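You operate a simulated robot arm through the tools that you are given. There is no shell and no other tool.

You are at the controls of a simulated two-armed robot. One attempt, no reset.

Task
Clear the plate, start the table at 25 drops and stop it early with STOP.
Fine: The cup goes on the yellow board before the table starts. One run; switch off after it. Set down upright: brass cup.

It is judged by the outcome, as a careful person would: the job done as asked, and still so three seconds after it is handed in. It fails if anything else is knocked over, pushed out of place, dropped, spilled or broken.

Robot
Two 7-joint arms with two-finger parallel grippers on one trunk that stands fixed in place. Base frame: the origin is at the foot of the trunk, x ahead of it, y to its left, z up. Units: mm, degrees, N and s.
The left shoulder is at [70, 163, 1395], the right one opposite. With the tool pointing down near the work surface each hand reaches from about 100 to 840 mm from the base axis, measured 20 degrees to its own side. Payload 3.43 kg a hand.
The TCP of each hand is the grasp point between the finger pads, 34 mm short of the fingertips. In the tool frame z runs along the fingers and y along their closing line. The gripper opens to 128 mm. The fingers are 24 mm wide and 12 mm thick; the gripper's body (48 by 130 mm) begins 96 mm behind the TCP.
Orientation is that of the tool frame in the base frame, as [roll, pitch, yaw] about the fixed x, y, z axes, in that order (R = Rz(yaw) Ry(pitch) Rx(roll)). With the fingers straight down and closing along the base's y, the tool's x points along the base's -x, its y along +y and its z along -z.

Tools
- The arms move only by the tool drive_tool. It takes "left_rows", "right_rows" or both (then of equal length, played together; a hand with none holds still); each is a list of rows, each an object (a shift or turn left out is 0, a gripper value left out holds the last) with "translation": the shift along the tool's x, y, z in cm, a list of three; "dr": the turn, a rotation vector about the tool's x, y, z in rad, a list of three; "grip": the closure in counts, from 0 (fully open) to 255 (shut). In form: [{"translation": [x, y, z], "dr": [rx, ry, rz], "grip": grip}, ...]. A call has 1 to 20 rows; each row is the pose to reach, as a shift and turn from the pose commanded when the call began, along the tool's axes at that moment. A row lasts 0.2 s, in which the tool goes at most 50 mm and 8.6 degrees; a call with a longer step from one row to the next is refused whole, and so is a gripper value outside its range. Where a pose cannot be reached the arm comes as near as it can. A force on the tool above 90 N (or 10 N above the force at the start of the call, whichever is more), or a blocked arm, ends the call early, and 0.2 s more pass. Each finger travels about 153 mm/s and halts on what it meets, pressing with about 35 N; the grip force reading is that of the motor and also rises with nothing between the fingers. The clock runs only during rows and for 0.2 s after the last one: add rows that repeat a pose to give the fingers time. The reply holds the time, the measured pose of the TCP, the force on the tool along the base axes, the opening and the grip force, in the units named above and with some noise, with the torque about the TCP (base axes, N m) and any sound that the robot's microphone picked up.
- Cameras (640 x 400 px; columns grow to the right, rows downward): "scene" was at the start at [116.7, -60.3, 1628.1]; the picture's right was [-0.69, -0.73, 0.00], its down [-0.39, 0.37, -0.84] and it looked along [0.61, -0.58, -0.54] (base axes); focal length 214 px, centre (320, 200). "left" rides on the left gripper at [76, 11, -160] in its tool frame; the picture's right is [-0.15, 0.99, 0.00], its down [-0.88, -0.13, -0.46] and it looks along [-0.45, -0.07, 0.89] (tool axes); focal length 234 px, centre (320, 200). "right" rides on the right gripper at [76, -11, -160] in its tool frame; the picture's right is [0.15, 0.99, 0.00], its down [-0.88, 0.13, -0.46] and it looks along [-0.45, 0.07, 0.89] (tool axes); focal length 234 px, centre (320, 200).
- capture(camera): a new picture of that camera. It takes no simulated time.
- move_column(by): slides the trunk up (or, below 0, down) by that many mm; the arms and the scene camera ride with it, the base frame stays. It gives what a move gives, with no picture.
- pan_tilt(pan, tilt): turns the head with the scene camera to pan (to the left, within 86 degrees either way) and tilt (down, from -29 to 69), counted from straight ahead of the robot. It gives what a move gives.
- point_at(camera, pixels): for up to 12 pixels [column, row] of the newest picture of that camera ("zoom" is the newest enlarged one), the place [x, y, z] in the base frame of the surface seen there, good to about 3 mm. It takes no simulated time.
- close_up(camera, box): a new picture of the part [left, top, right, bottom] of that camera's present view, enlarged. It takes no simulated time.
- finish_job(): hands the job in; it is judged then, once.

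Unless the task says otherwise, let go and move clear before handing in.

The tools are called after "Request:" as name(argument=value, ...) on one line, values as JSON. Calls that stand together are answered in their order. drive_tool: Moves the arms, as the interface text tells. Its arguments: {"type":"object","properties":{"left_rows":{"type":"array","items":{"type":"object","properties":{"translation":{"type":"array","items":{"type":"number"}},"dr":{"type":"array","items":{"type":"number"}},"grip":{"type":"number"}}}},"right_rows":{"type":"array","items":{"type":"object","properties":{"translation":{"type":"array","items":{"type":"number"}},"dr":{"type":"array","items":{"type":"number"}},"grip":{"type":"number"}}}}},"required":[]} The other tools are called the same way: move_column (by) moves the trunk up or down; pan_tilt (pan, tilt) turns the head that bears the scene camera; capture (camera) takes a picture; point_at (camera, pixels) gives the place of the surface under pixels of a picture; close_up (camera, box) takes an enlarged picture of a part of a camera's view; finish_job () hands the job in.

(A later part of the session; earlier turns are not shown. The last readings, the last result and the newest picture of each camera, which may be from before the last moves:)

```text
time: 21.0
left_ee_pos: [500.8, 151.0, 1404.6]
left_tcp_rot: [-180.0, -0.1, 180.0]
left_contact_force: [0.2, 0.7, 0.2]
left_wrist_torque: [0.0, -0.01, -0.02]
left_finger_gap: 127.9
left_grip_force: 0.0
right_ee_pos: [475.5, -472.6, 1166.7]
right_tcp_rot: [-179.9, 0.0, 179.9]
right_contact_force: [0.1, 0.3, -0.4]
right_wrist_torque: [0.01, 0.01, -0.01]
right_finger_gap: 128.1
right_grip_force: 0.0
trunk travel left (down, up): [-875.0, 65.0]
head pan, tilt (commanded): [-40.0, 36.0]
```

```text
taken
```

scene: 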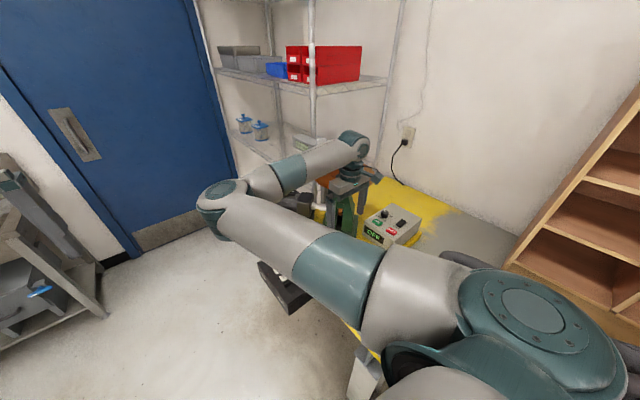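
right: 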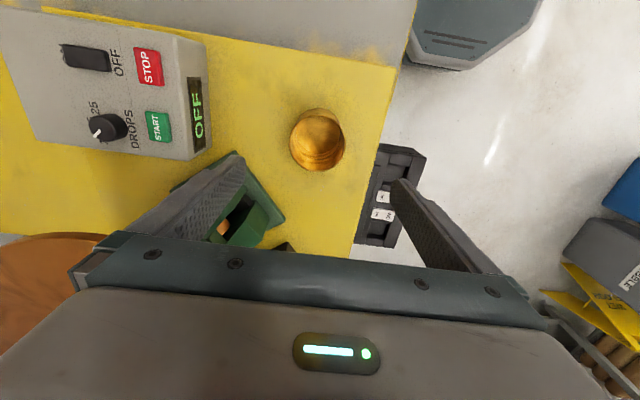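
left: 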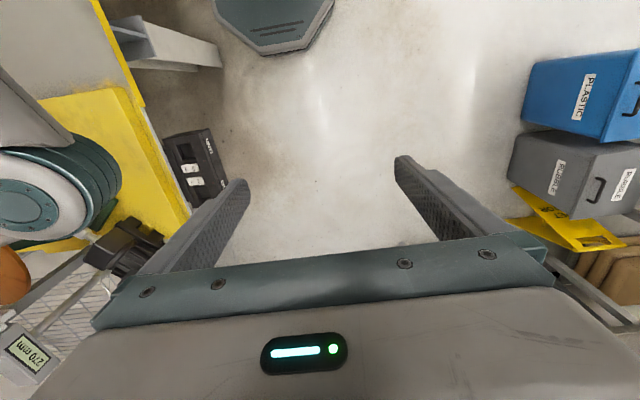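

The cup stands alone at pixel (317,140). I'll zoom in on the switch box at the bench side and on the control box to understand them.

Request:
close_up(camera="right", box=[350, 140, 430, 250])

Request:
close_up(camera="right", box=[20, 20, 230, 170])

Request:
close_up(camera="scene", box=[340, 190, 440, 260])

```text
3.64 times, centred on (390, 195) of right
```

zoom: 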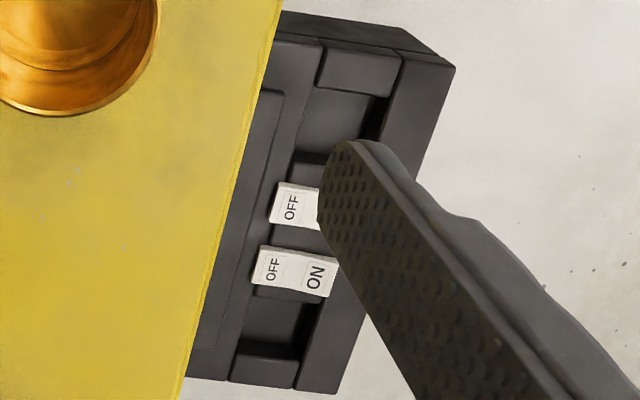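

```text
2.67 times, centred on (125, 95) of right
```

zoom: 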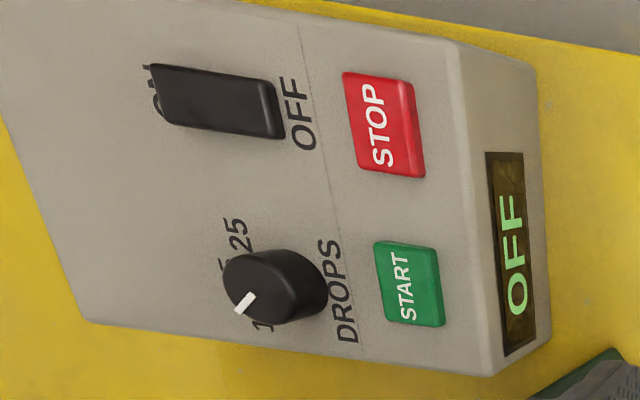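

```text
5.71 times, centred on (390, 225) of scene
```

zoom: 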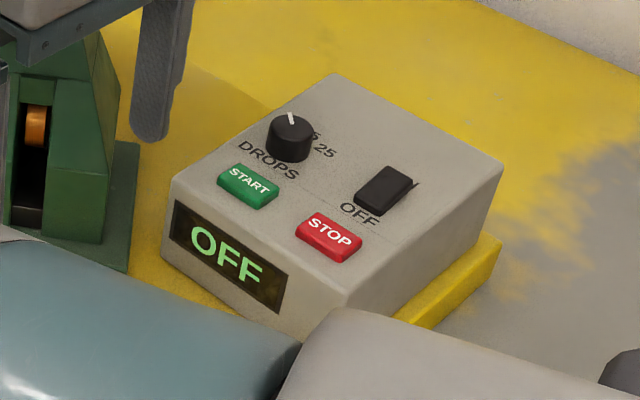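

The dial's white mark is at 10, with 25 on the clockwise side; the side box holds two breakers that I'll leave alone. I'll move over the control panel at this height, keeping clear of the plate.

Request:
drive_tool(right_rows=[{"translation": [1, -4, 0]}, {"translation": [2, -8, 0]}, {"translation": [2.5, -12, 0]}, {"translation": [2.5, -16, 0]}, {"translation": [2.5, -20, 0]}, {"translation": [2, -24, 0]}, {"translation": [1, -28, 0]}, {"translation": [1, -28, 0]}])

Request:
capture(camera="right")

Request:
capture(camera="scene")

```text
time: 22.8
left_ee_pos: [501.4, 151.9, 1405.6]
left_tcp_rot: [-179.9, 0.1, 179.9]
left_contact_force: [-0.2, 0.3, 0.2]
left_wrist_torque: [0.01, -0.02, 0.0]
left_finger_gap: 128.1
left_grip_force: 0.1
right_ee_pos: [467.2, -756.4, 1168.1]
right_tcp_rot: [-179.8, 0.0, -180.0]
right_contact_force: [-0.4, -0.3, 0.3]
right_wrist_torque: [-0.02, 0.02, 0.0]
right_finger_gap: 127.8
right_grip_force: 0.1
trunk travel left (down, up): [-875.0, 65.0]
head pan, tilt (commanded): [-40.0, 36.0]
```

```text
taken
```

right: 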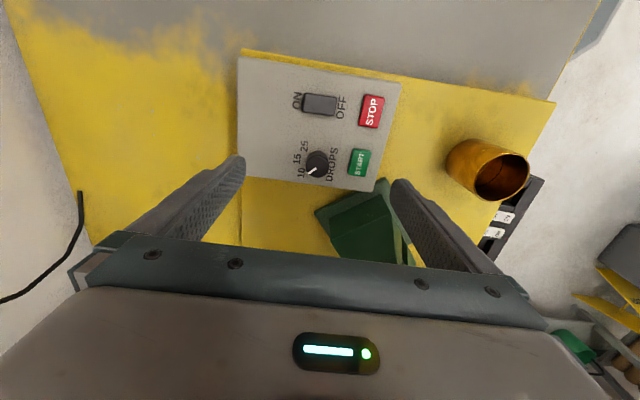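

```text
taken
```

scene: 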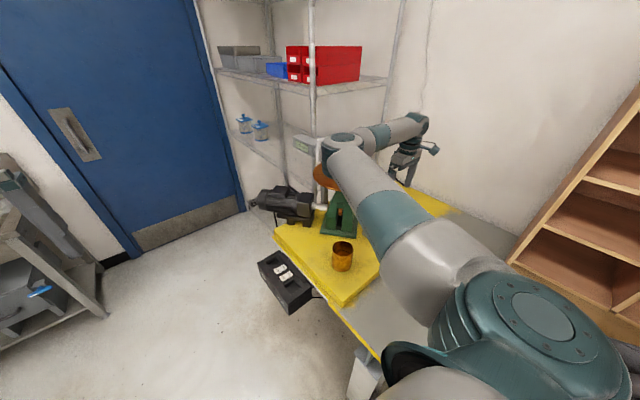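

The scene view shows the elbow at (342,138) visually near the plate at (325,175). I'll measure that clearance before lowering.

Request:
point_at(camera="scene", pixels=[[342, 138], [330, 150], [335, 165], [350, 160], [372, 135], [420, 125], [400, 165], [322, 178], [360, 180], [345, 180], [340, 255], [395, 150]])

Request:
close_up(camera="scene", box=[280, 90, 460, 230])

Request:
close_up(camera="right", box=[230, 70, 410, 200])

Request:
point_at(camera="zoom", pixels=[[306, 330], [276, 350], [345, 335], [315, 290], [310, 370], [463, 325], [503, 140], [318, 120], [270, 120], [365, 120], [320, 85], [315, 155]])

```text
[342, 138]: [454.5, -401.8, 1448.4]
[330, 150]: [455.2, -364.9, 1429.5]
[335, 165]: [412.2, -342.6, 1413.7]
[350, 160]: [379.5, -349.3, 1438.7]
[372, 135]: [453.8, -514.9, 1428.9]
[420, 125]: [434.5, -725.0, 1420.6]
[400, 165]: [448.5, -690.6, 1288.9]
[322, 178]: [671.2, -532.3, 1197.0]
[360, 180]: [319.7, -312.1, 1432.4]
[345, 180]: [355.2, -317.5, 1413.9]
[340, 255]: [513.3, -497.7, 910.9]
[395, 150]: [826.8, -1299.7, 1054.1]
```

```text
2.86 times, centred on (370, 160) of scene
```

zoom: 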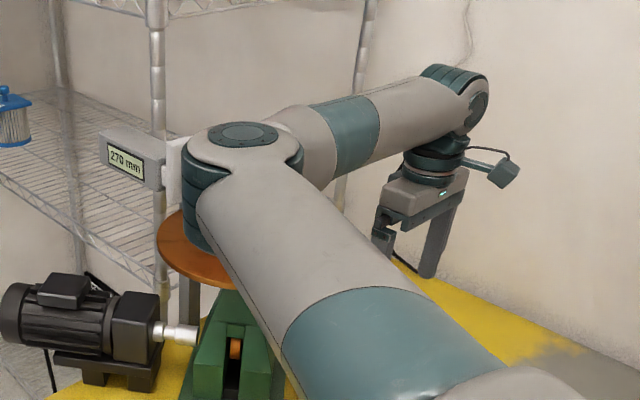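

```text
3.08 times, centred on (320, 135) of right
```

zoom: 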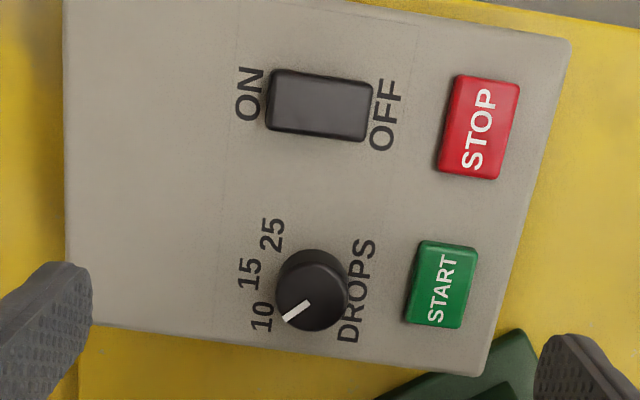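

```text
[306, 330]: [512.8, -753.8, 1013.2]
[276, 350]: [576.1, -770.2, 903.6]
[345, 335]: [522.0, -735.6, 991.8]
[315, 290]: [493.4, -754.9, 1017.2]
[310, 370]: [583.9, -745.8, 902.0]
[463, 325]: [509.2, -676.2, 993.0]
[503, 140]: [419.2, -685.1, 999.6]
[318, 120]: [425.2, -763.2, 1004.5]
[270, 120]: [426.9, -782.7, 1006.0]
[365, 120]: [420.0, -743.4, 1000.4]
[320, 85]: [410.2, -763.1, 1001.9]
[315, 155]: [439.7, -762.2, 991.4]
```

The elbow (about (455,-390,1430)) and the forearm stay beside the plate rather than over it, with enough margin. I'll measure the knob exactly from a tighter zoom.

Request:
close_up(camera="right", box=[290, 130, 350, 190])

Request:
point_at(camera="zoom", pixels=[[320, 200], [230, 200], [400, 200], [290, 130], [290, 270], [250, 240], [300, 190], [140, 290], [110, 170], [180, 60], [420, 280], [340, 280]])

```text
6.67 times, centred on (320, 160) of right
```

zoom: 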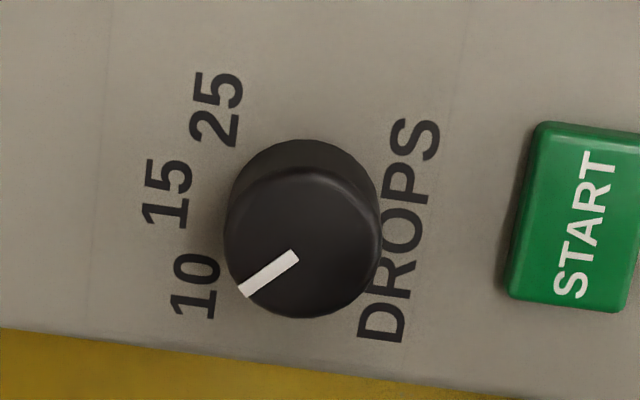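

```text
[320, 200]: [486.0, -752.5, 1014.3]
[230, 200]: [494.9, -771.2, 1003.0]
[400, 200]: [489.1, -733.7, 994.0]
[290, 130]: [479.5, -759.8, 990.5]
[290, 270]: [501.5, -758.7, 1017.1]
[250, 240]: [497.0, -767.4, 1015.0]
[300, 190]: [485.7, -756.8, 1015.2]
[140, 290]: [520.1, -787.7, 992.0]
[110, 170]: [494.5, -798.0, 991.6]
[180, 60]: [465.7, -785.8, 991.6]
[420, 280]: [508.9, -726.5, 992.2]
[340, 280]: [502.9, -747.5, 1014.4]
```

The knob is about 32 mm wide, centred near (496,-755), with 10/15/25 at 45° spacing and 25 lying 90° clockwise of the mark. I'll centre the hand above it, turn the hand counter-clockwise by 61° for plate clearance, and narrow the fingers to about 60 mm.

Request:
drive_tool(right_rows=[{"translation": [-0.8, 0, 0], "dr": [0, 0, -0.133], "grip": 60}, {"translation": [-1.6, 0.05, 0], "dr": [0, 0, -0.266], "grip": 135}, {"translation": [-2.4, 0.1, 0], "dr": [0, 0, -0.4], "grip": 135}, {"translation": [-2.9, 0.15, 0], "dr": [0, 0, -0.533], "grip": 135}, {"translation": [-2.9, 0.15, 0], "dr": [0, 0, -0.666], "grip": 135}, {"translation": [-2.9, 0.15, 0], "dr": [0, 0, -0.8], "grip": 135}, {"translation": [-2.9, 0.15, 0], "dr": [0, 0, -0.933], "grip": 135}, {"translation": [-2.9, 0.15, 0], "dr": [0, 0, -1.065], "grip": 135}, {"translation": [-2.9, 0.15, 0], "dr": [0, 0, -1.065], "grip": 135}])

Request:
capture(camera="right")

Request:
capture(camera="scene")

```text
time: 24.8
left_ee_pos: [502.1, 150.9, 1405.9]
left_tcp_rot: [-179.9, 0.0, 179.9]
left_contact_force: [-0.7, 0.4, -0.3]
left_wrist_torque: [0.0, -0.02, -0.01]
left_finger_gap: 128.1
left_grip_force: 0.1
right_ee_pos: [495.3, -753.5, 1168.3]
right_tcp_rot: [-180.0, -0.1, -118.8]
right_contact_force: [0.4, 0.7, 0.4]
right_wrist_torque: [0.02, -0.02, -0.02]
right_finger_gap: 60.2
right_grip_force: 0.1
trunk travel left (down, up): [-875.0, 65.0]
head pan, tilt (commanded): [-40.0, 36.0]
```

```text
taken
```

right: 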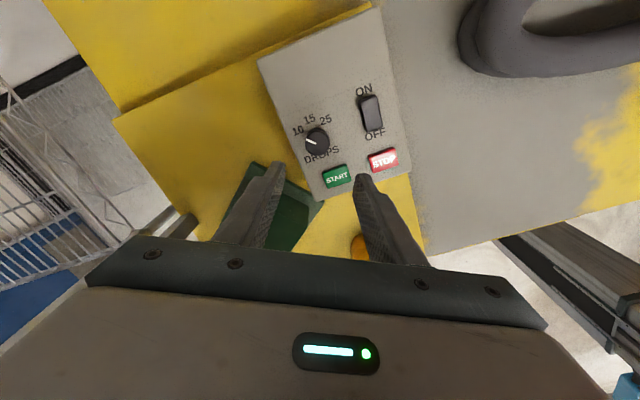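

```text
taken
```

scene: 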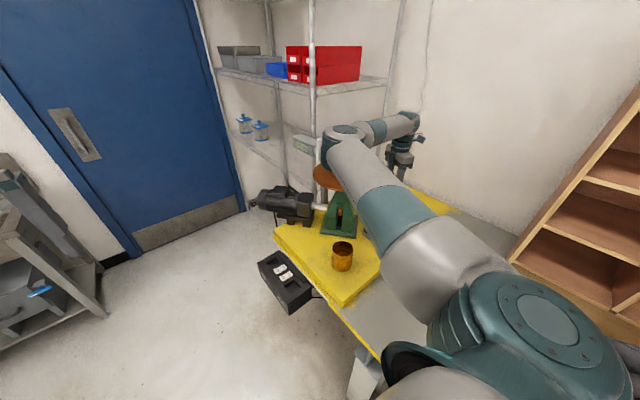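

The hand is turned and centred above the dial, seen at (317,142). I'll re-measure the knob's centre from this view, then lower.

Request:
close_up(camera="right", box=[280, 100, 360, 180])

Request:
point_at(camera="zoom", pixels=[[290, 220], [235, 230], [360, 230], [297, 275], [290, 180], [265, 210], [325, 210], [265, 250], [325, 250]])

```text
5.00 times, centred on (320, 140) of right
```

zoom: 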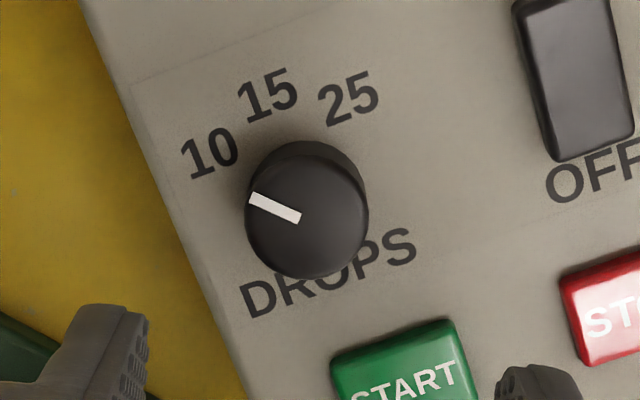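

```text
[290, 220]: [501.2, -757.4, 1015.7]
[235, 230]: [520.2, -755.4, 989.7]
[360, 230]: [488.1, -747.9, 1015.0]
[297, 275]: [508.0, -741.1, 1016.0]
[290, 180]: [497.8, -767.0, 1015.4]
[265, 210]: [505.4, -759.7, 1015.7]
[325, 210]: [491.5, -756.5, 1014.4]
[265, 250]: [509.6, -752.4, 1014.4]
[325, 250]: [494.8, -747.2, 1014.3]
```

The knob centre is at about (497,-755.5), within 2 mm of the hand. I'll lower 90 mm with that correction and look at the arm/plate clearance.

Request:
drive_tool(right_rows=[{"translation": [0.09, -0.2, 3]}, {"translation": [0.09, -0.2, 6]}, {"translation": [0.09, -0.2, 9]}, {"translation": [0.09, -0.2, 9]}])

Request:
capture(camera="scene")

Request:
close_up(camera="scene", box=[290, 100, 450, 240])

Request:
capture(camera="right")

Request:
capture(camera="left")

```text
time: 25.8
left_ee_pos: [501.0, 150.7, 1405.4]
left_tcp_rot: [-180.0, 0.0, -180.0]
left_contact_force: [0.9, -0.5, 0.6]
left_wrist_torque: [0.01, 0.04, -0.05]
left_finger_gap: 127.8
left_grip_force: 0.0
right_ee_pos: [496.6, -757.6, 1075.7]
right_tcp_rot: [-179.9, -0.1, -118.9]
right_contact_force: [0.3, 0.3, -0.7]
right_wrist_torque: [0.01, 0.03, 0.02]
right_finger_gap: 60.5
right_grip_force: 0.0
trunk travel left (down, up): [-875.0, 65.0]
head pan, tilt (commanded): [-40.0, 36.0]
```

```text
taken
```

scene: 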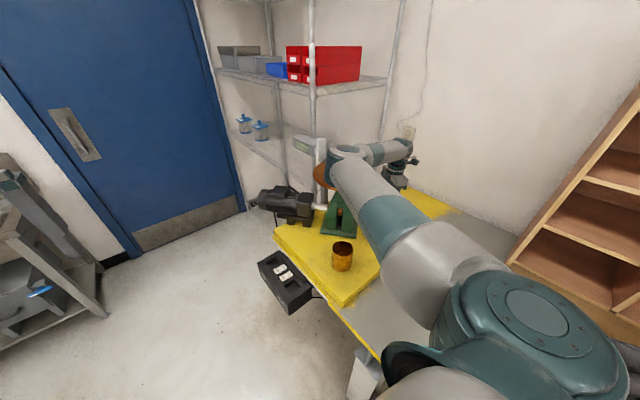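

```text
2.86 times, centred on (370, 170) of scene
```

zoom: 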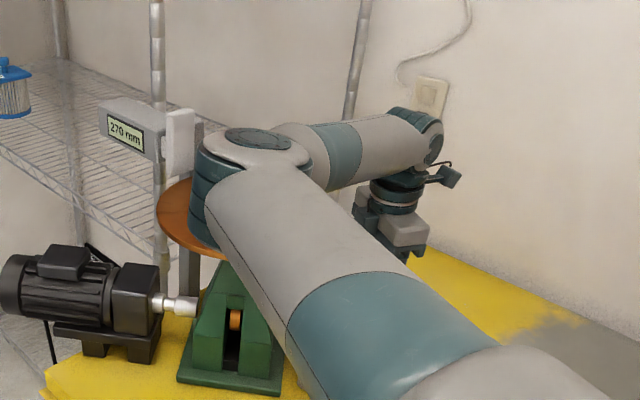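

```text
taken
```

right: 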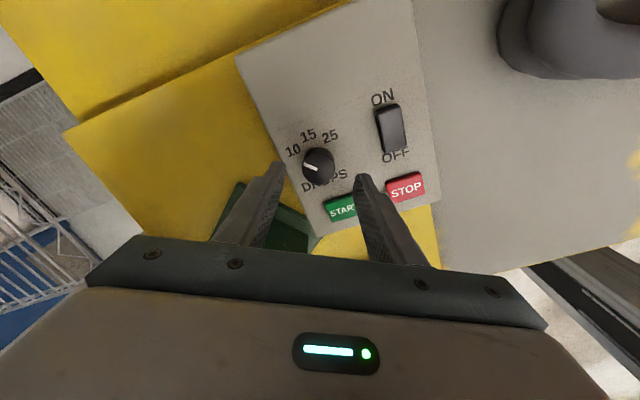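

```text
taken
```

left: 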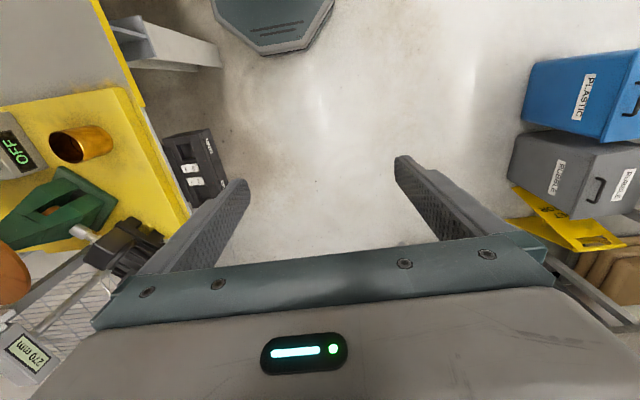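

The elbow and forearm have come lower; I'll measure them against the plate rim before the last 45 mm.

Request:
point_at(camera="scene", pixels=[[345, 150], [333, 170], [328, 165], [370, 150], [390, 150], [405, 148], [375, 165], [355, 165], [323, 172], [340, 180], [395, 175], [398, 185]])

```text
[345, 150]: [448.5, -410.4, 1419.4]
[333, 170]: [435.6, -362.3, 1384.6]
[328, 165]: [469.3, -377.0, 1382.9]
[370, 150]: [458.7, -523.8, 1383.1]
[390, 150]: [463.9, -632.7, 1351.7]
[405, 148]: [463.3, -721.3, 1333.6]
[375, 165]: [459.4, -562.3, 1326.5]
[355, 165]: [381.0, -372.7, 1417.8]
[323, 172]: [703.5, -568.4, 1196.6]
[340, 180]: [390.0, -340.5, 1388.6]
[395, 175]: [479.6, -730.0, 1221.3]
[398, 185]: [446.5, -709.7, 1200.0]
```

The forearm stays above z≈1220 near the plate, so there is room. I'll lower the fingertips around the knob to just above the panel.

Request:
drive_tool(right_rows=[{"translation": [0, 0, 2]}, {"translation": [0, 0, 3.5]}, {"translation": [0, 0, 4.4]}, {"translation": [0, 0, 4.4]}])

Request:
capture(camera="right")

Request:
capture(camera="scene")

```text
time: 26.8
left_ee_pos: [502.2, 151.0, 1405.7]
left_tcp_rot: [179.9, 0.0, 180.0]
left_contact_force: [0.3, -0.4, 0.0]
left_wrist_torque: [0.02, -0.04, -0.02]
left_finger_gap: 128.2
left_grip_force: 0.0
right_ee_pos: [496.4, -755.5, 1032.6]
right_tcp_rot: [-179.9, -0.1, -118.9]
right_contact_force: [-0.1, 0.5, -0.1]
right_wrist_torque: [0.01, 0.03, 0.01]
right_finger_gap: 60.1
right_grip_force: 0.1
trunk travel left (down, up): [-875.0, 65.0]
head pan, tilt (commanded): [-40.0, 36.0]
```

```text
taken
```

right: 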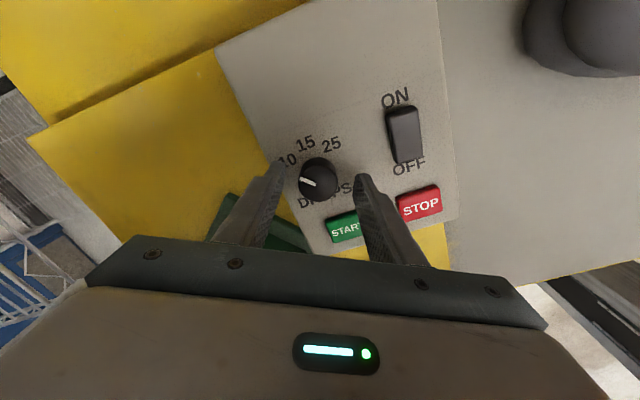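

```text
taken
```

scene: 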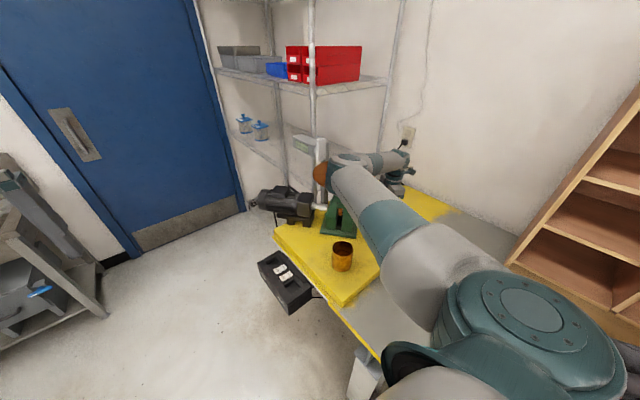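

The knob sits centred between the fingertips at (318,180). I'll close on it gently.

Request:
drive_tool(right_rows=[{"grip": 170}, {"grip": 200}, {"grip": 230}, {"grip": 230}])

Request:
capture(camera="right")

```text
time: 27.8
left_ee_pos: [502.5, 150.7, 1405.7]
left_tcp_rot: [180.0, 0.0, -180.0]
left_contact_force: [-0.6, 0.2, -0.2]
left_wrist_torque: [0.04, 0.01, 0.01]
left_finger_gap: 127.7
left_grip_force: 0.1
right_ee_pos: [498.1, -755.5, 1033.6]
right_tcp_rot: [-179.8, -0.1, -118.9]
right_contact_force: [8.3, -7.5, 6.2]
right_wrist_torque: [-0.22, -0.45, -0.01]
right_finger_gap: 32.8
right_grip_force: 44.8
trunk travel left (down, up): [-875.0, 65.0]
head pan, tilt (commanded): [-40.0, 36.0]
```

```text
taken
```

right: 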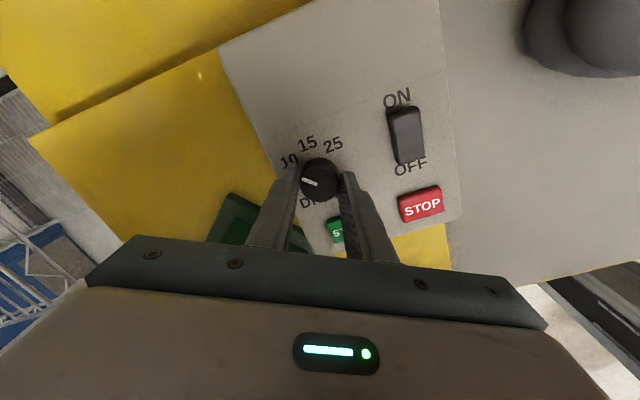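

The knob is held at 32.8 mm with the mark still at 10. I'll turn clockwise 45°, easing the centre by about 1 mm to relieve the side force.

Request:
drive_tool(right_rows=[{"translation": [0.03, -0.1, 0], "dr": [0, 0, 0.1]}, {"translation": [0.03, -0.1, 0], "dr": [0, 0, 0.23]}, {"translation": [0.03, -0.1, 0], "dr": [0, 0, 0.36]}, {"translation": [0.03, -0.1, 0], "dr": [0, 0, 0.49]}, {"translation": [0.03, -0.1, 0], "dr": [0, 0, 0.62]}, {"translation": [0.03, -0.1, 0], "dr": [0, 0, 0.74]}, {"translation": [0.03, -0.1, 0], "dr": [0, 0, 0.8]}, {"translation": [0.03, -0.1, 0], "dr": [0, 0, 0.8]}])

Request:
capture(camera="right")

Request:
close_up(camera="right", box=[270, 120, 370, 220])

```text
time: 29.6
left_ee_pos: [502.8, 152.1, 1405.4]
left_tcp_rot: [180.0, 0.1, 180.0]
left_contact_force: [-0.2, -0.1, 0.0]
left_wrist_torque: [0.01, 0.0, 0.01]
left_finger_gap: 128.1
left_grip_force: 0.1
right_ee_pos: [498.0, -755.7, 1033.0]
right_tcp_rot: [-180.0, -0.1, -164.8]
right_contact_force: [2.4, 4.4, -4.7]
right_wrist_torque: [-0.02, 0.12, 0.03]
right_finger_gap: 32.7
right_grip_force: 44.9
trunk travel left (down, up): [-875.0, 65.0]
head pan, tilt (commanded): [-40.0, 36.0]
```

```text
taken
```

right: 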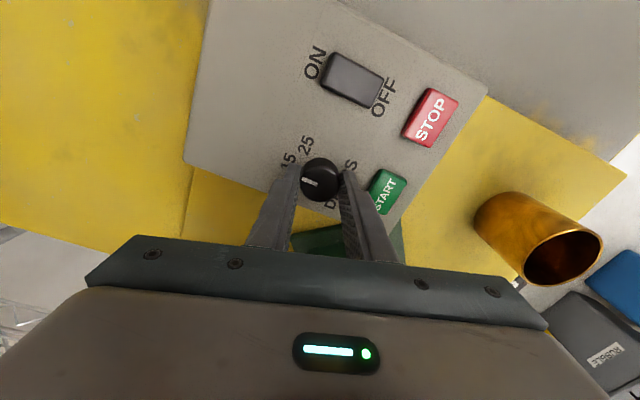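

```text
4.00 times, centred on (320, 170) of right
```

zoom: 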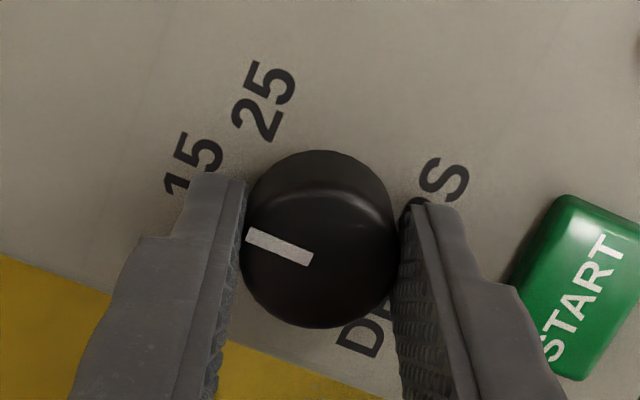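

The knob turned along, its mark now heading for 15. I'll open, swing the hand back 46°, and regrip.

Request:
drive_tool(right_rows=[{"grip": 180}, {"grip": 135}, {"grip": 135}, {"dr": [0, 0, -0.13]}, {"dr": [0, 0, -0.26]}, {"dr": [0, 0, -0.39]}, {"dr": [0, 0, -0.52]}, {"dr": [0, 0, -0.65]}, {"dr": [0, 0, -0.78]}, {"dr": [0, 0, -0.8]}, {"dr": [0, 0, -0.8]}])

Request:
capture(camera="right")

Request:
close_up(camera="right", box=[270, 120, 370, 220])

```text
time: 32.0
left_ee_pos: [501.1, 150.9, 1404.7]
left_tcp_rot: [-179.9, 0.0, 180.0]
left_contact_force: [0.1, 0.1, -0.5]
left_wrist_torque: [-0.02, 0.02, -0.03]
left_finger_gap: 128.0
left_grip_force: 0.0
right_ee_pos: [496.7, -756.7, 1035.3]
right_tcp_rot: [-179.9, 0.0, -118.9]
right_contact_force: [0.2, -0.3, 0.1]
right_wrist_torque: [0.0, -0.05, 0.01]
right_finger_gap: 60.2
right_grip_force: 0.1
trunk travel left (down, up): [-875.0, 65.0]
head pan, tilt (commanded): [-40.0, 36.0]
```

```text
taken
```

right: 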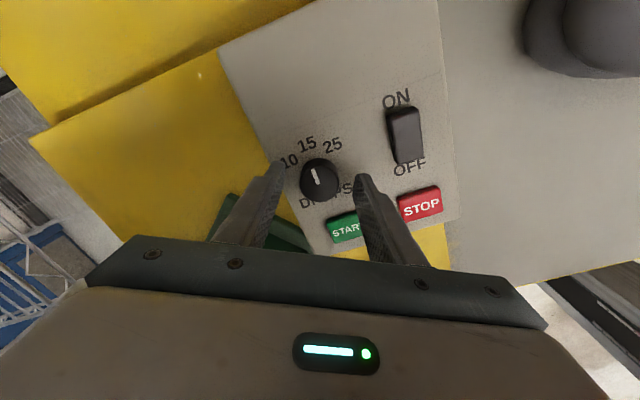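

```text
4.00 times, centred on (320, 170) of right
```

zoom: 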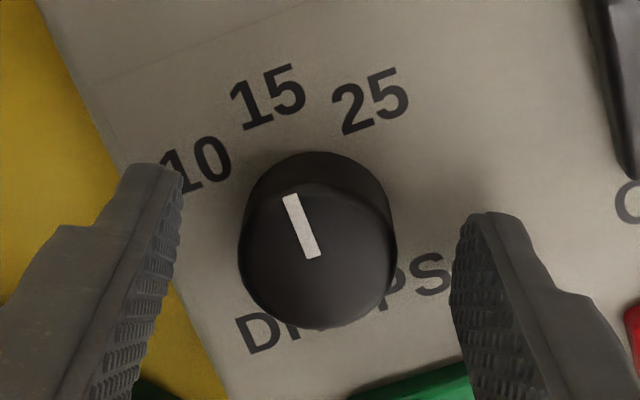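

The mark now points at 15. I'll grip the knob again at the same spot.

Request:
drive_tool(right_rows=[{"grip": 170}, {"grip": 200}, {"grip": 230}, {"grip": 230}])

Request:
drive_tool(right_rows=[{"dr": [0, 0, 0.1]}, {"dr": [0, 0, 0.23]}, {"dr": [0, 0, 0.36]}, {"dr": [0, 0, 0.49]}, {"dr": [0, 0, 0.62]}, {"dr": [0, 0, 0.74]}, {"dr": [0, 0, 0.79]}, {"dr": [0, 0, 0.79]}])

Request:
close_up(camera="right", box=[270, 120, 370, 220])

```text
time: 33.0
left_ee_pos: [501.4, 151.8, 1405.5]
left_tcp_rot: [-180.0, 0.0, 179.9]
left_contact_force: [-0.2, 0.1, -0.8]
left_wrist_torque: [-0.03, 0.02, 0.06]
left_finger_gap: 127.9
left_grip_force: 0.0
right_ee_pos: [497.2, -756.5, 1035.2]
right_tcp_rot: [-179.9, -0.1, -118.9]
right_contact_force: [1.0, -1.8, 2.1]
right_wrist_torque: [-0.01, -0.09, -0.01]
right_finger_gap: 32.9
right_grip_force: 44.7
trunk travel left (down, up): [-875.0, 65.0]
head pan, tilt (commanded): [-40.0, 36.0]
```

```text
time: 34.8
left_ee_pos: [499.8, 150.9, 1405.9]
left_tcp_rot: [179.9, 0.1, 180.0]
left_contact_force: [-0.1, -0.1, 0.7]
left_wrist_torque: [-0.04, -0.01, 0.0]
left_finger_gap: 127.9
left_grip_force: 0.1
right_ee_pos: [495.5, -756.3, 1034.6]
right_tcp_rot: [-179.9, 0.1, -164.4]
right_contact_force: [-3.0, 2.3, -4.5]
right_wrist_torque: [-0.02, 0.39, 0.23]
right_finger_gap: 33.1
right_grip_force: 45.1
trunk travel left (down, up): [-875.0, 65.0]
head pan, tilt (commanded): [-40.0, 36.0]
```

```text
4.00 times, centred on (320, 170) of right
```

zoom: 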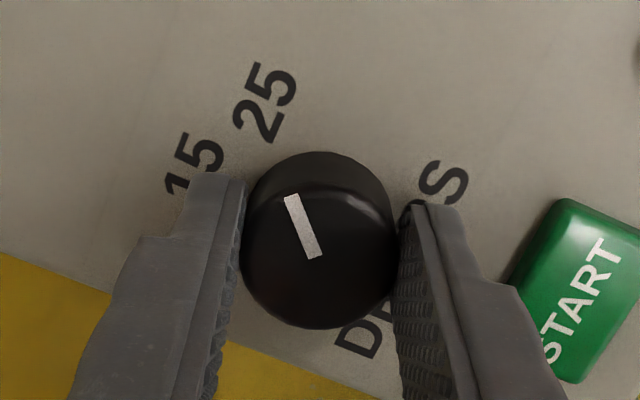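

The mark has turned with the hand and a small torque (0.23 N m) suggests its end stop. I'll release, lift, and check the mark against the 25.

Request:
drive_tool(right_rows=[{"grip": 180}, {"grip": 135}, {"grip": 135}, {"translation": [0, 0, -3], "grip": 135}, {"translation": [0, 0, -7], "grip": 135}, {"translation": [0, 0, -10], "grip": 135}, {"translation": [0, 0, -10], "grip": 135}])

Request:
capture(camera="right")

Request:
close_up(camera="right", box=[270, 70, 390, 190])

```text
time: 36.4
left_ee_pos: [501.5, 151.1, 1404.8]
left_tcp_rot: [-179.9, 0.1, -179.9]
left_contact_force: [-1.2, 0.0, -0.1]
left_wrist_torque: [-0.05, 0.01, -0.03]
left_finger_gap: 128.1
left_grip_force: 0.1
right_ee_pos: [496.6, -757.2, 1135.6]
right_tcp_rot: [-179.9, -0.2, -164.2]
right_contact_force: [0.0, 0.1, -0.4]
right_wrist_torque: [-0.03, 0.04, -0.02]
right_finger_gap: 60.2
right_grip_force: 0.0
trunk travel left (down, up): [-875.0, 65.0]
head pan, tilt (commanded): [-40.0, 36.0]
```

```text
taken
```

right: 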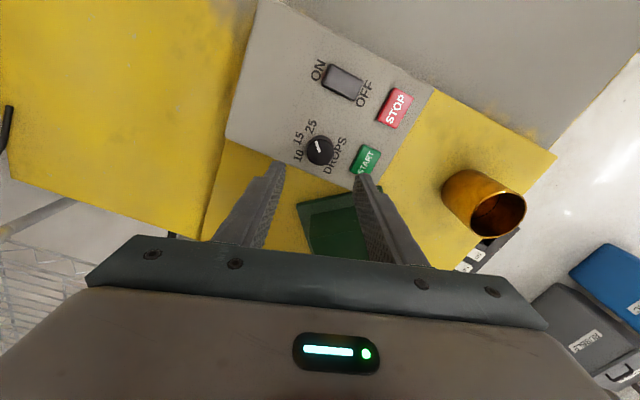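

```text
3.33 times, centred on (330, 130) of right
```

zoom: 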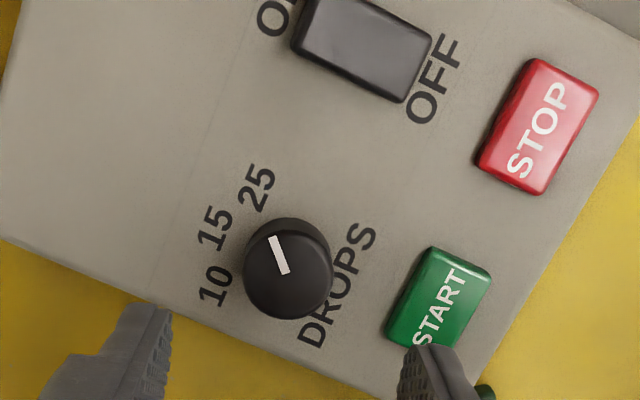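

The mark now lines up with 25 (both about 40° clockwise of the panel's up direction). Next I'll measure the power rocker at about (343,80) and the buttons.

Request:
close_up(camera="right", box=[300, 50, 420, 180])

Request:
point_at(camera="zoom", pixels=[[145, 90], [125, 60], [175, 90], [205, 105], [235, 130], [165, 60], [150, 125], [225, 95], [310, 190], [220, 355], [270, 345], [345, 170]])

```text
3.08 times, centred on (360, 115) of right
```

zoom: 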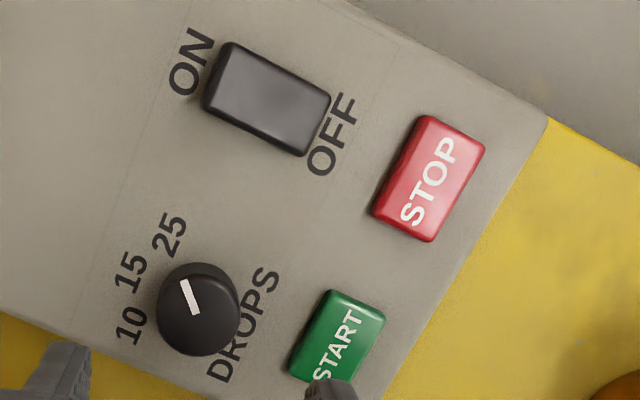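

```text
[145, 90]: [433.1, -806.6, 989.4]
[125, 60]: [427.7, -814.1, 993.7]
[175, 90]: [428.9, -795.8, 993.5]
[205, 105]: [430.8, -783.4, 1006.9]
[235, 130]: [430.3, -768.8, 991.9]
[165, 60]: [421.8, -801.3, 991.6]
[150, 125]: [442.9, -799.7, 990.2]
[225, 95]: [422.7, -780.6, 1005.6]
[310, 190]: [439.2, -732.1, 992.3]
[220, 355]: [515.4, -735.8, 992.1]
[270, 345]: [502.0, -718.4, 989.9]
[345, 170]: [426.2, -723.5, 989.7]
```

I'll sample the rocker's own top surface and the button centres from the same enlarged view.

Request:
point_at(camera="zoom", pixels=[[232, 50], [218, 95], [225, 75], [245, 82], [267, 97], [290, 110], [312, 125], [322, 100], [302, 145], [430, 178], [338, 330], [425, 130]])

```text
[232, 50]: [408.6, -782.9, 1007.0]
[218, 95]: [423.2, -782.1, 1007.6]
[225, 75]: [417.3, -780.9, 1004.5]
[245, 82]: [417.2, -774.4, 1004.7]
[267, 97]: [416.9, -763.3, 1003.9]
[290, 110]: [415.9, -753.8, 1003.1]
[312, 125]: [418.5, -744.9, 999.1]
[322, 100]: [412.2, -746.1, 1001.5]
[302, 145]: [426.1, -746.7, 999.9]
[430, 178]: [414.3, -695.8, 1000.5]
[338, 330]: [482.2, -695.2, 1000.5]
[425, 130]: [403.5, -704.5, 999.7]
```

The rocker's centre is at (417,-764) with its ON end raised (z≈1007 at y≈-783); STOP is at about (416.5,-694) and START at (489,-693). I'll close the fingers, square the hand and stand over the ON end.

Request:
drive_tool(right_rows=[{"translation": [2.8, -0.14, 0], "dr": [0, 0, 0.1], "grip": 200}, {"translation": [5.6, -0.28, 0], "dr": [0, 0, 0.2], "grip": 255}, {"translation": [8.4, -0.42, 0], "dr": [0, 0, 0.274], "grip": 255}, {"translation": [8.4, -0.42, 0], "dr": [0, 0, 0.274], "grip": 255}, {"translation": [8.4, -0.42, 4], "dr": [0, 0, 0.274], "grip": 255}, {"translation": [8.4, -0.42, 7], "dr": [0, 0, 0.274], "grip": 255}, {"translation": [8.4, -0.42, 7], "dr": [0, 0, 0.274], "grip": 255}])

Request:
capture(camera="right")

Request:
capture(camera="scene")

```text
time: 38.0
left_ee_pos: [501.7, 152.2, 1405.3]
left_tcp_rot: [-179.8, 0.0, 179.9]
left_contact_force: [0.9, 0.5, -0.1]
left_wrist_torque: [0.02, 0.01, -0.01]
left_finger_gap: 128.1
left_grip_force: 0.1
right_ee_pos: [415.5, -782.1, 1065.3]
right_tcp_rot: [-179.9, 0.0, -179.8]
right_contact_force: [-0.1, -0.6, 0.0]
right_wrist_torque: [-0.04, 0.01, 0.0]
right_finger_gap: 0.0
right_grip_force: 33.0
trunk travel left (down, up): [-875.0, 65.0]
head pan, tilt (commanded): [-40.0, 36.0]
```

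```text
taken
```

right: 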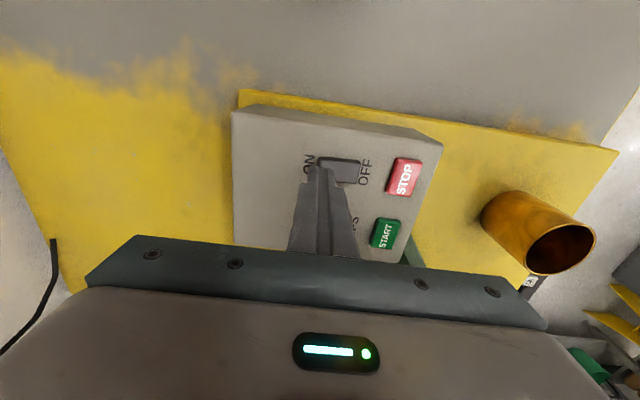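

```text
taken
```

scene: 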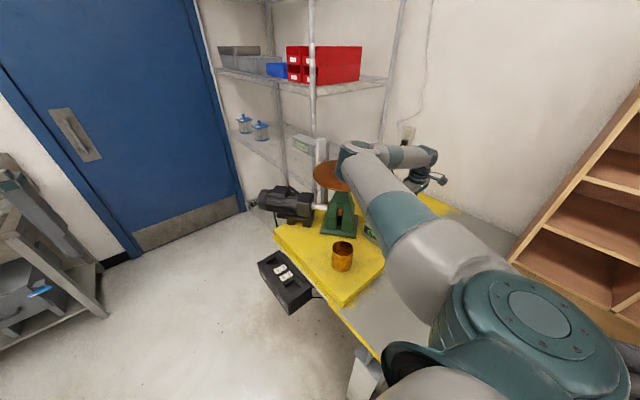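

The closed tip is about 24 mm above the ON end. I'll lower it and press in small steps, watching the force.

Request:
drive_tool(right_rows=[{"translation": [0, 0, 1.5]}, {"translation": [0, 0, 2.2]}, {"translation": [0, 0, 2.6]}, {"translation": [0, 0, 2.6]}])

Request:
close_up(camera="right", box=[230, 100, 450, 260])

```text
time: 39.0
left_ee_pos: [502.4, 149.5, 1404.5]
left_tcp_rot: [-179.9, 0.1, 180.0]
left_contact_force: [0.0, 0.6, 0.8]
left_wrist_torque: [0.01, -0.03, -0.01]
left_finger_gap: 128.1
left_grip_force: 0.0
right_ee_pos: [416.7, -782.5, 1037.7]
right_tcp_rot: [-179.9, 0.0, -179.8]
right_contact_force: [-0.1, -0.5, -0.5]
right_wrist_torque: [-0.01, -0.02, 0.0]
right_finger_gap: 0.1
right_grip_force: 32.5
trunk travel left (down, up): [-875.0, 65.0]
head pan, tilt (commanded): [-40.0, 36.0]
```

```text
2.50 times, centred on (340, 180) of right
```

zoom: 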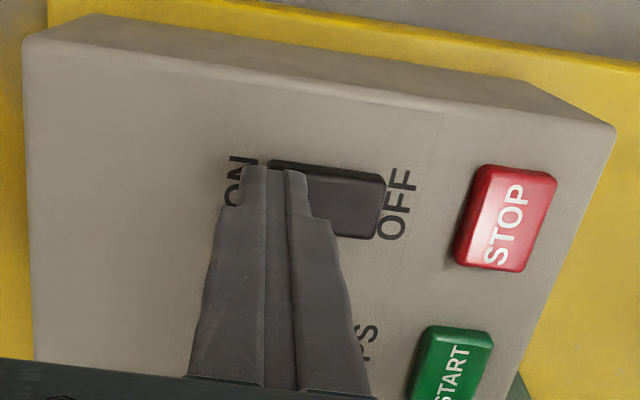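

No contact yet at TCP z 1037.7. I'll go on pressing in 2 mm steps.

Request:
drive_tool(right_rows=[{"translation": [0, 0, 0.2]}, {"translation": [0, 0, 0.4]}, {"translation": [0, 0, 0.4]}])

Request:
close_up(camera="right", box=[230, 100, 450, 260])

```text
time: 39.8
left_ee_pos: [500.8, 152.2, 1406.5]
left_tcp_rot: [-179.9, 0.0, 180.0]
left_contact_force: [0.0, 0.6, 0.3]
left_wrist_torque: [0.0, 0.02, 0.01]
left_finger_gap: 128.0
left_grip_force: 0.0
right_ee_pos: [416.2, -783.0, 1035.9]
right_tcp_rot: [-179.7, 0.1, -179.9]
right_contact_force: [1.8, -5.0, 15.1]
right_wrist_torque: [-0.02, -0.08, -0.02]
right_finger_gap: 0.1
right_grip_force: 33.2
trunk travel left (down, up): [-875.0, 65.0]
head pan, tilt (commanded): [-40.0, 36.0]
```

```text
2.50 times, centred on (340, 180) of right
```

zoom: 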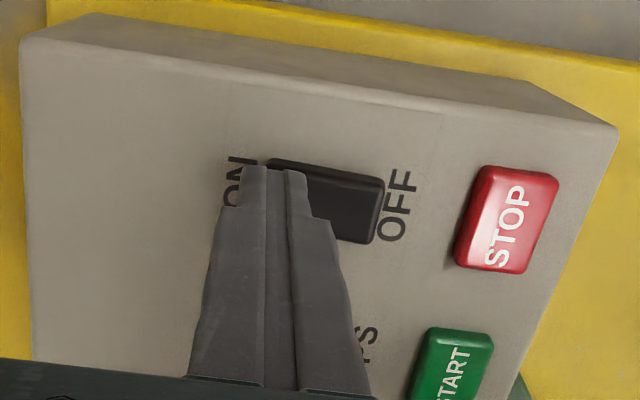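

Contact at 15 N. I'll check the display with the left camera to see if the power went on.

Request:
close_up(camera="left", box=[0, 90, 130, 230])

Request:
close_up(camera="scene", box=[300, 170, 450, 280])

```text
2.86 times, centred on (65, 160) of left
```

zoom: 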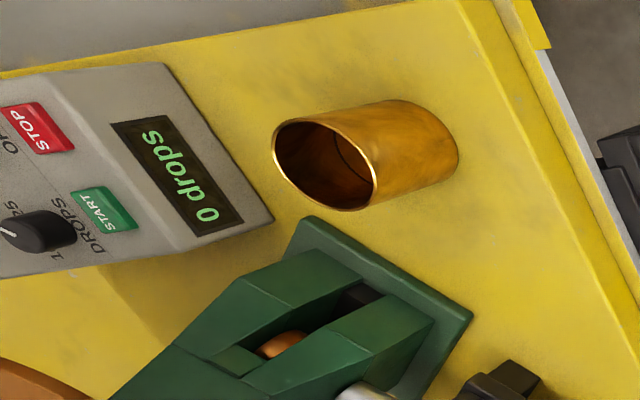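

```text
3.64 times, centred on (375, 225) of scene
```

zoom: 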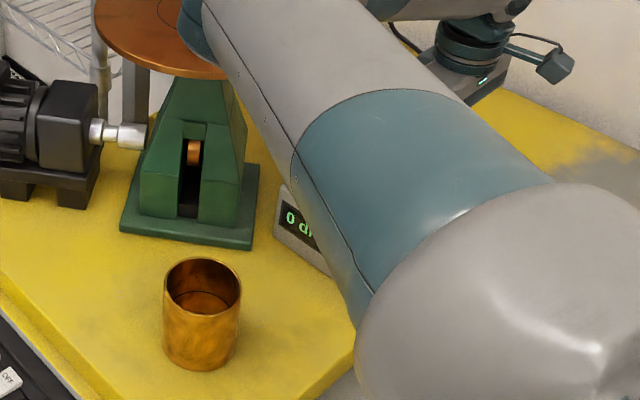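

The display now reads "0 drops", so the power is on and the cup stands undisturbed. I'll lift off the rocker and check that the rocker and dial stay as set.

Request:
drive_tool(right_rows=[{"translation": [0, 0, -1]}, {"translation": [0, 0, -3]}, {"translation": [0, 0, -6]}, {"translation": [2, 0, -9]}, {"translation": [2, 0, -9]}])

Request:
capture(camera="right")

Request:
close_up(camera="right", box=[230, 70, 450, 260])

Request:
close_up(camera="left", box=[0, 90, 130, 230])

```text
time: 41.0
left_ee_pos: [501.2, 151.2, 1405.5]
left_tcp_rot: [180.0, 0.1, -180.0]
left_contact_force: [0.5, 0.0, 0.0]
left_wrist_torque: [-0.01, -0.01, -0.01]
left_finger_gap: 128.1
left_grip_force: 0.1
right_ee_pos: [396.6, -783.5, 1125.8]
right_tcp_rot: [-179.8, 0.0, -179.9]
right_contact_force: [0.4, -0.1, 0.0]
right_wrist_torque: [0.04, 0.01, -0.02]
right_finger_gap: 0.2
right_grip_force: 33.1
trunk travel left (down, up): [-875.0, 65.0]
head pan, tilt (commanded): [-40.0, 36.0]
```

```text
taken
```

right: 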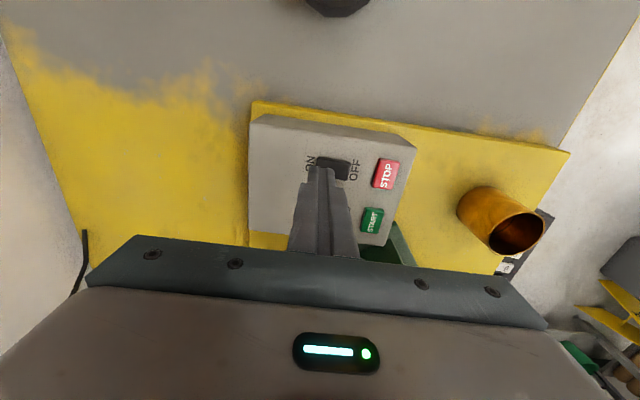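

```text
2.11 times, centred on (340, 165) of right
```

zoom: 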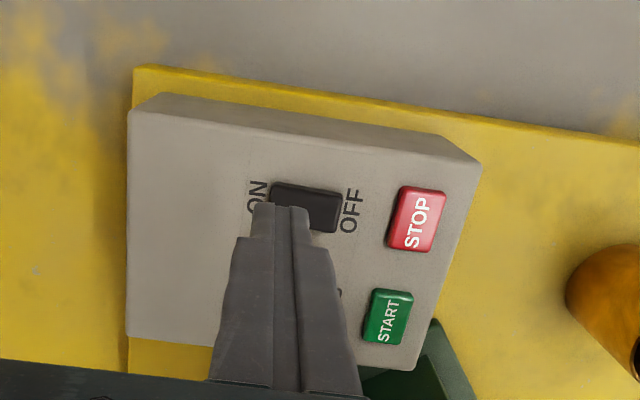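

```text
2.86 times, centred on (65, 160) of left
```

zoom: 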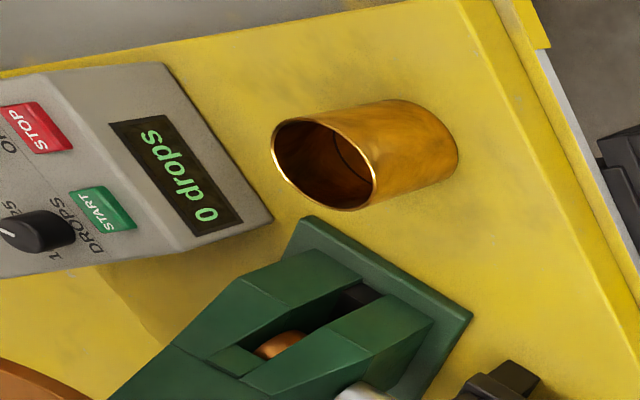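

Power stays on with "0 drops". I'll move above START, leaning the wrist about 14° away from the plate for clearance, and look again at the dial from there.

Request:
drive_tool(right_rows=[{"translation": [-2.4, 2.25, 0], "dr": [0, -0.06, 0]}, {"translation": [-4.8, 4.5, 0], "dr": [0, -0.12, 0]}, {"translation": [-7.2, 6.8, 0], "dr": [0, -0.19, 0]}, {"translation": [-9.5, 9.0, 0], "dr": [0, -0.25, 0]}, {"translation": [-9.5, 9.0, 0], "dr": [0, -0.25, 0]}])

Request:
capture(camera="right")

Request:
close_up(camera="right", box=[200, 60, 400, 220])

Request:
capture(camera="scene")

```text
time: 42.2
left_ee_pos: [500.5, 150.9, 1404.1]
left_tcp_rot: [180.0, 0.1, 179.9]
left_contact_force: [0.1, -0.2, 0.7]
left_wrist_torque: [0.03, -0.02, -0.02]
left_finger_gap: 127.8
left_grip_force: 0.0
right_ee_pos: [490.9, -690.5, 1127.3]
right_tcp_rot: [-179.9, 14.4, -179.8]
right_contact_force: [0.1, 0.5, 0.1]
right_wrist_torque: [0.03, -0.02, -0.02]
right_finger_gap: 0.0
right_grip_force: 33.1
trunk travel left (down, up): [-875.0, 65.0]
head pan, tilt (commanded): [-40.0, 36.0]
```

```text
taken
```

right: 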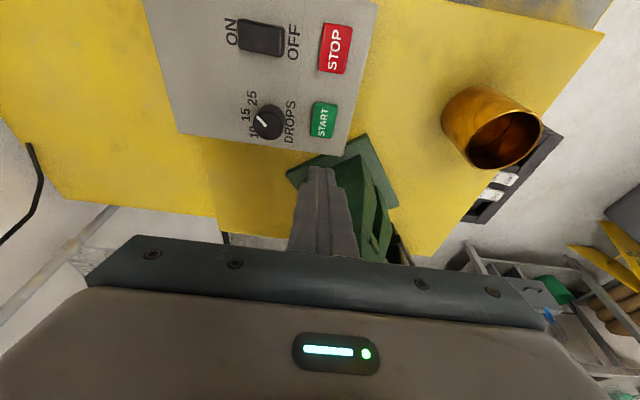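

```text
2.50 times, centred on (300, 140) of right
```

zoom: 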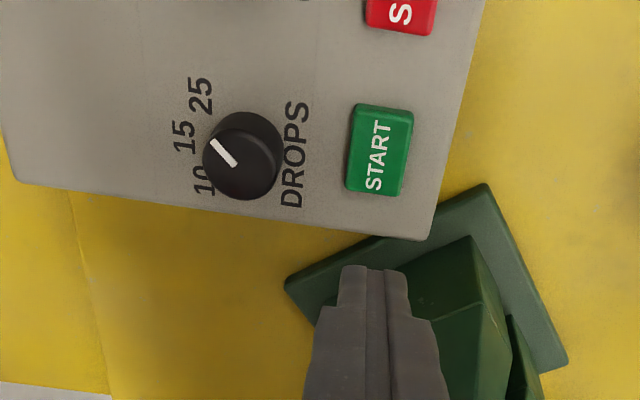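

```text
taken
```

scene: 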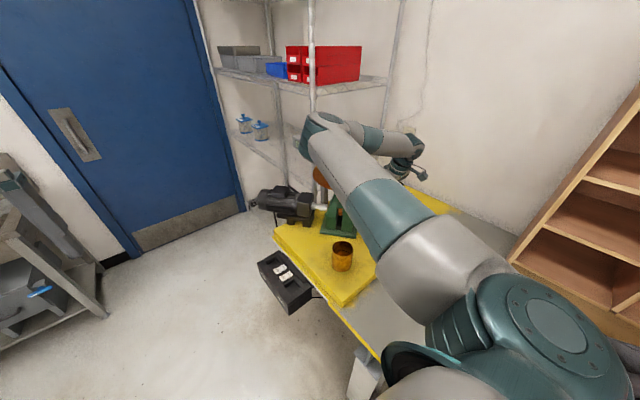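

The dial mark sits at about 45° clockwise, on the 25. I'll check the elbow's clearance over the plate before lowering onto START.

Request:
point_at(camera="scene", pixels=[[315, 120], [303, 145], [308, 135], [330, 118], [350, 125], [380, 138], [405, 138], [360, 145], [395, 165], [420, 172], [320, 175], [400, 175]])

Request:
close_up(camera="scene", box=[280, 90, 460, 230])

```text
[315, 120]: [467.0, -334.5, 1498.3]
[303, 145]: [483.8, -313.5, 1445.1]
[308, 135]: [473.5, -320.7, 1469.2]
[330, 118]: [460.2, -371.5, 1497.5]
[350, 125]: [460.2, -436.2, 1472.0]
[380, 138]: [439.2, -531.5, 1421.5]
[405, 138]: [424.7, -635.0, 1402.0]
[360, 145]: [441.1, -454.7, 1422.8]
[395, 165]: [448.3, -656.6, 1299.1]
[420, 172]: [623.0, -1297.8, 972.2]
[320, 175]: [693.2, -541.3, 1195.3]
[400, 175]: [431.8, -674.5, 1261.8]
```

```text
2.86 times, centred on (370, 160) of scene
```

zoom: 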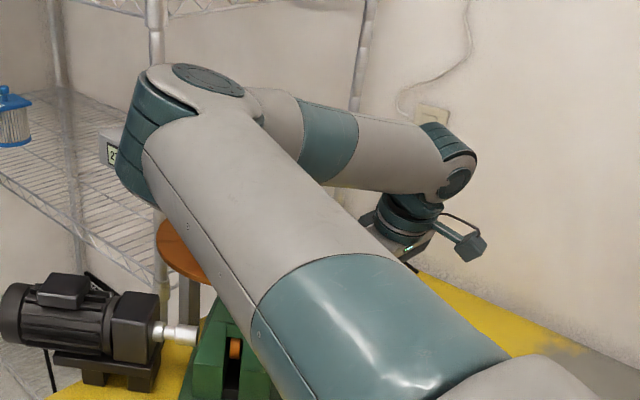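

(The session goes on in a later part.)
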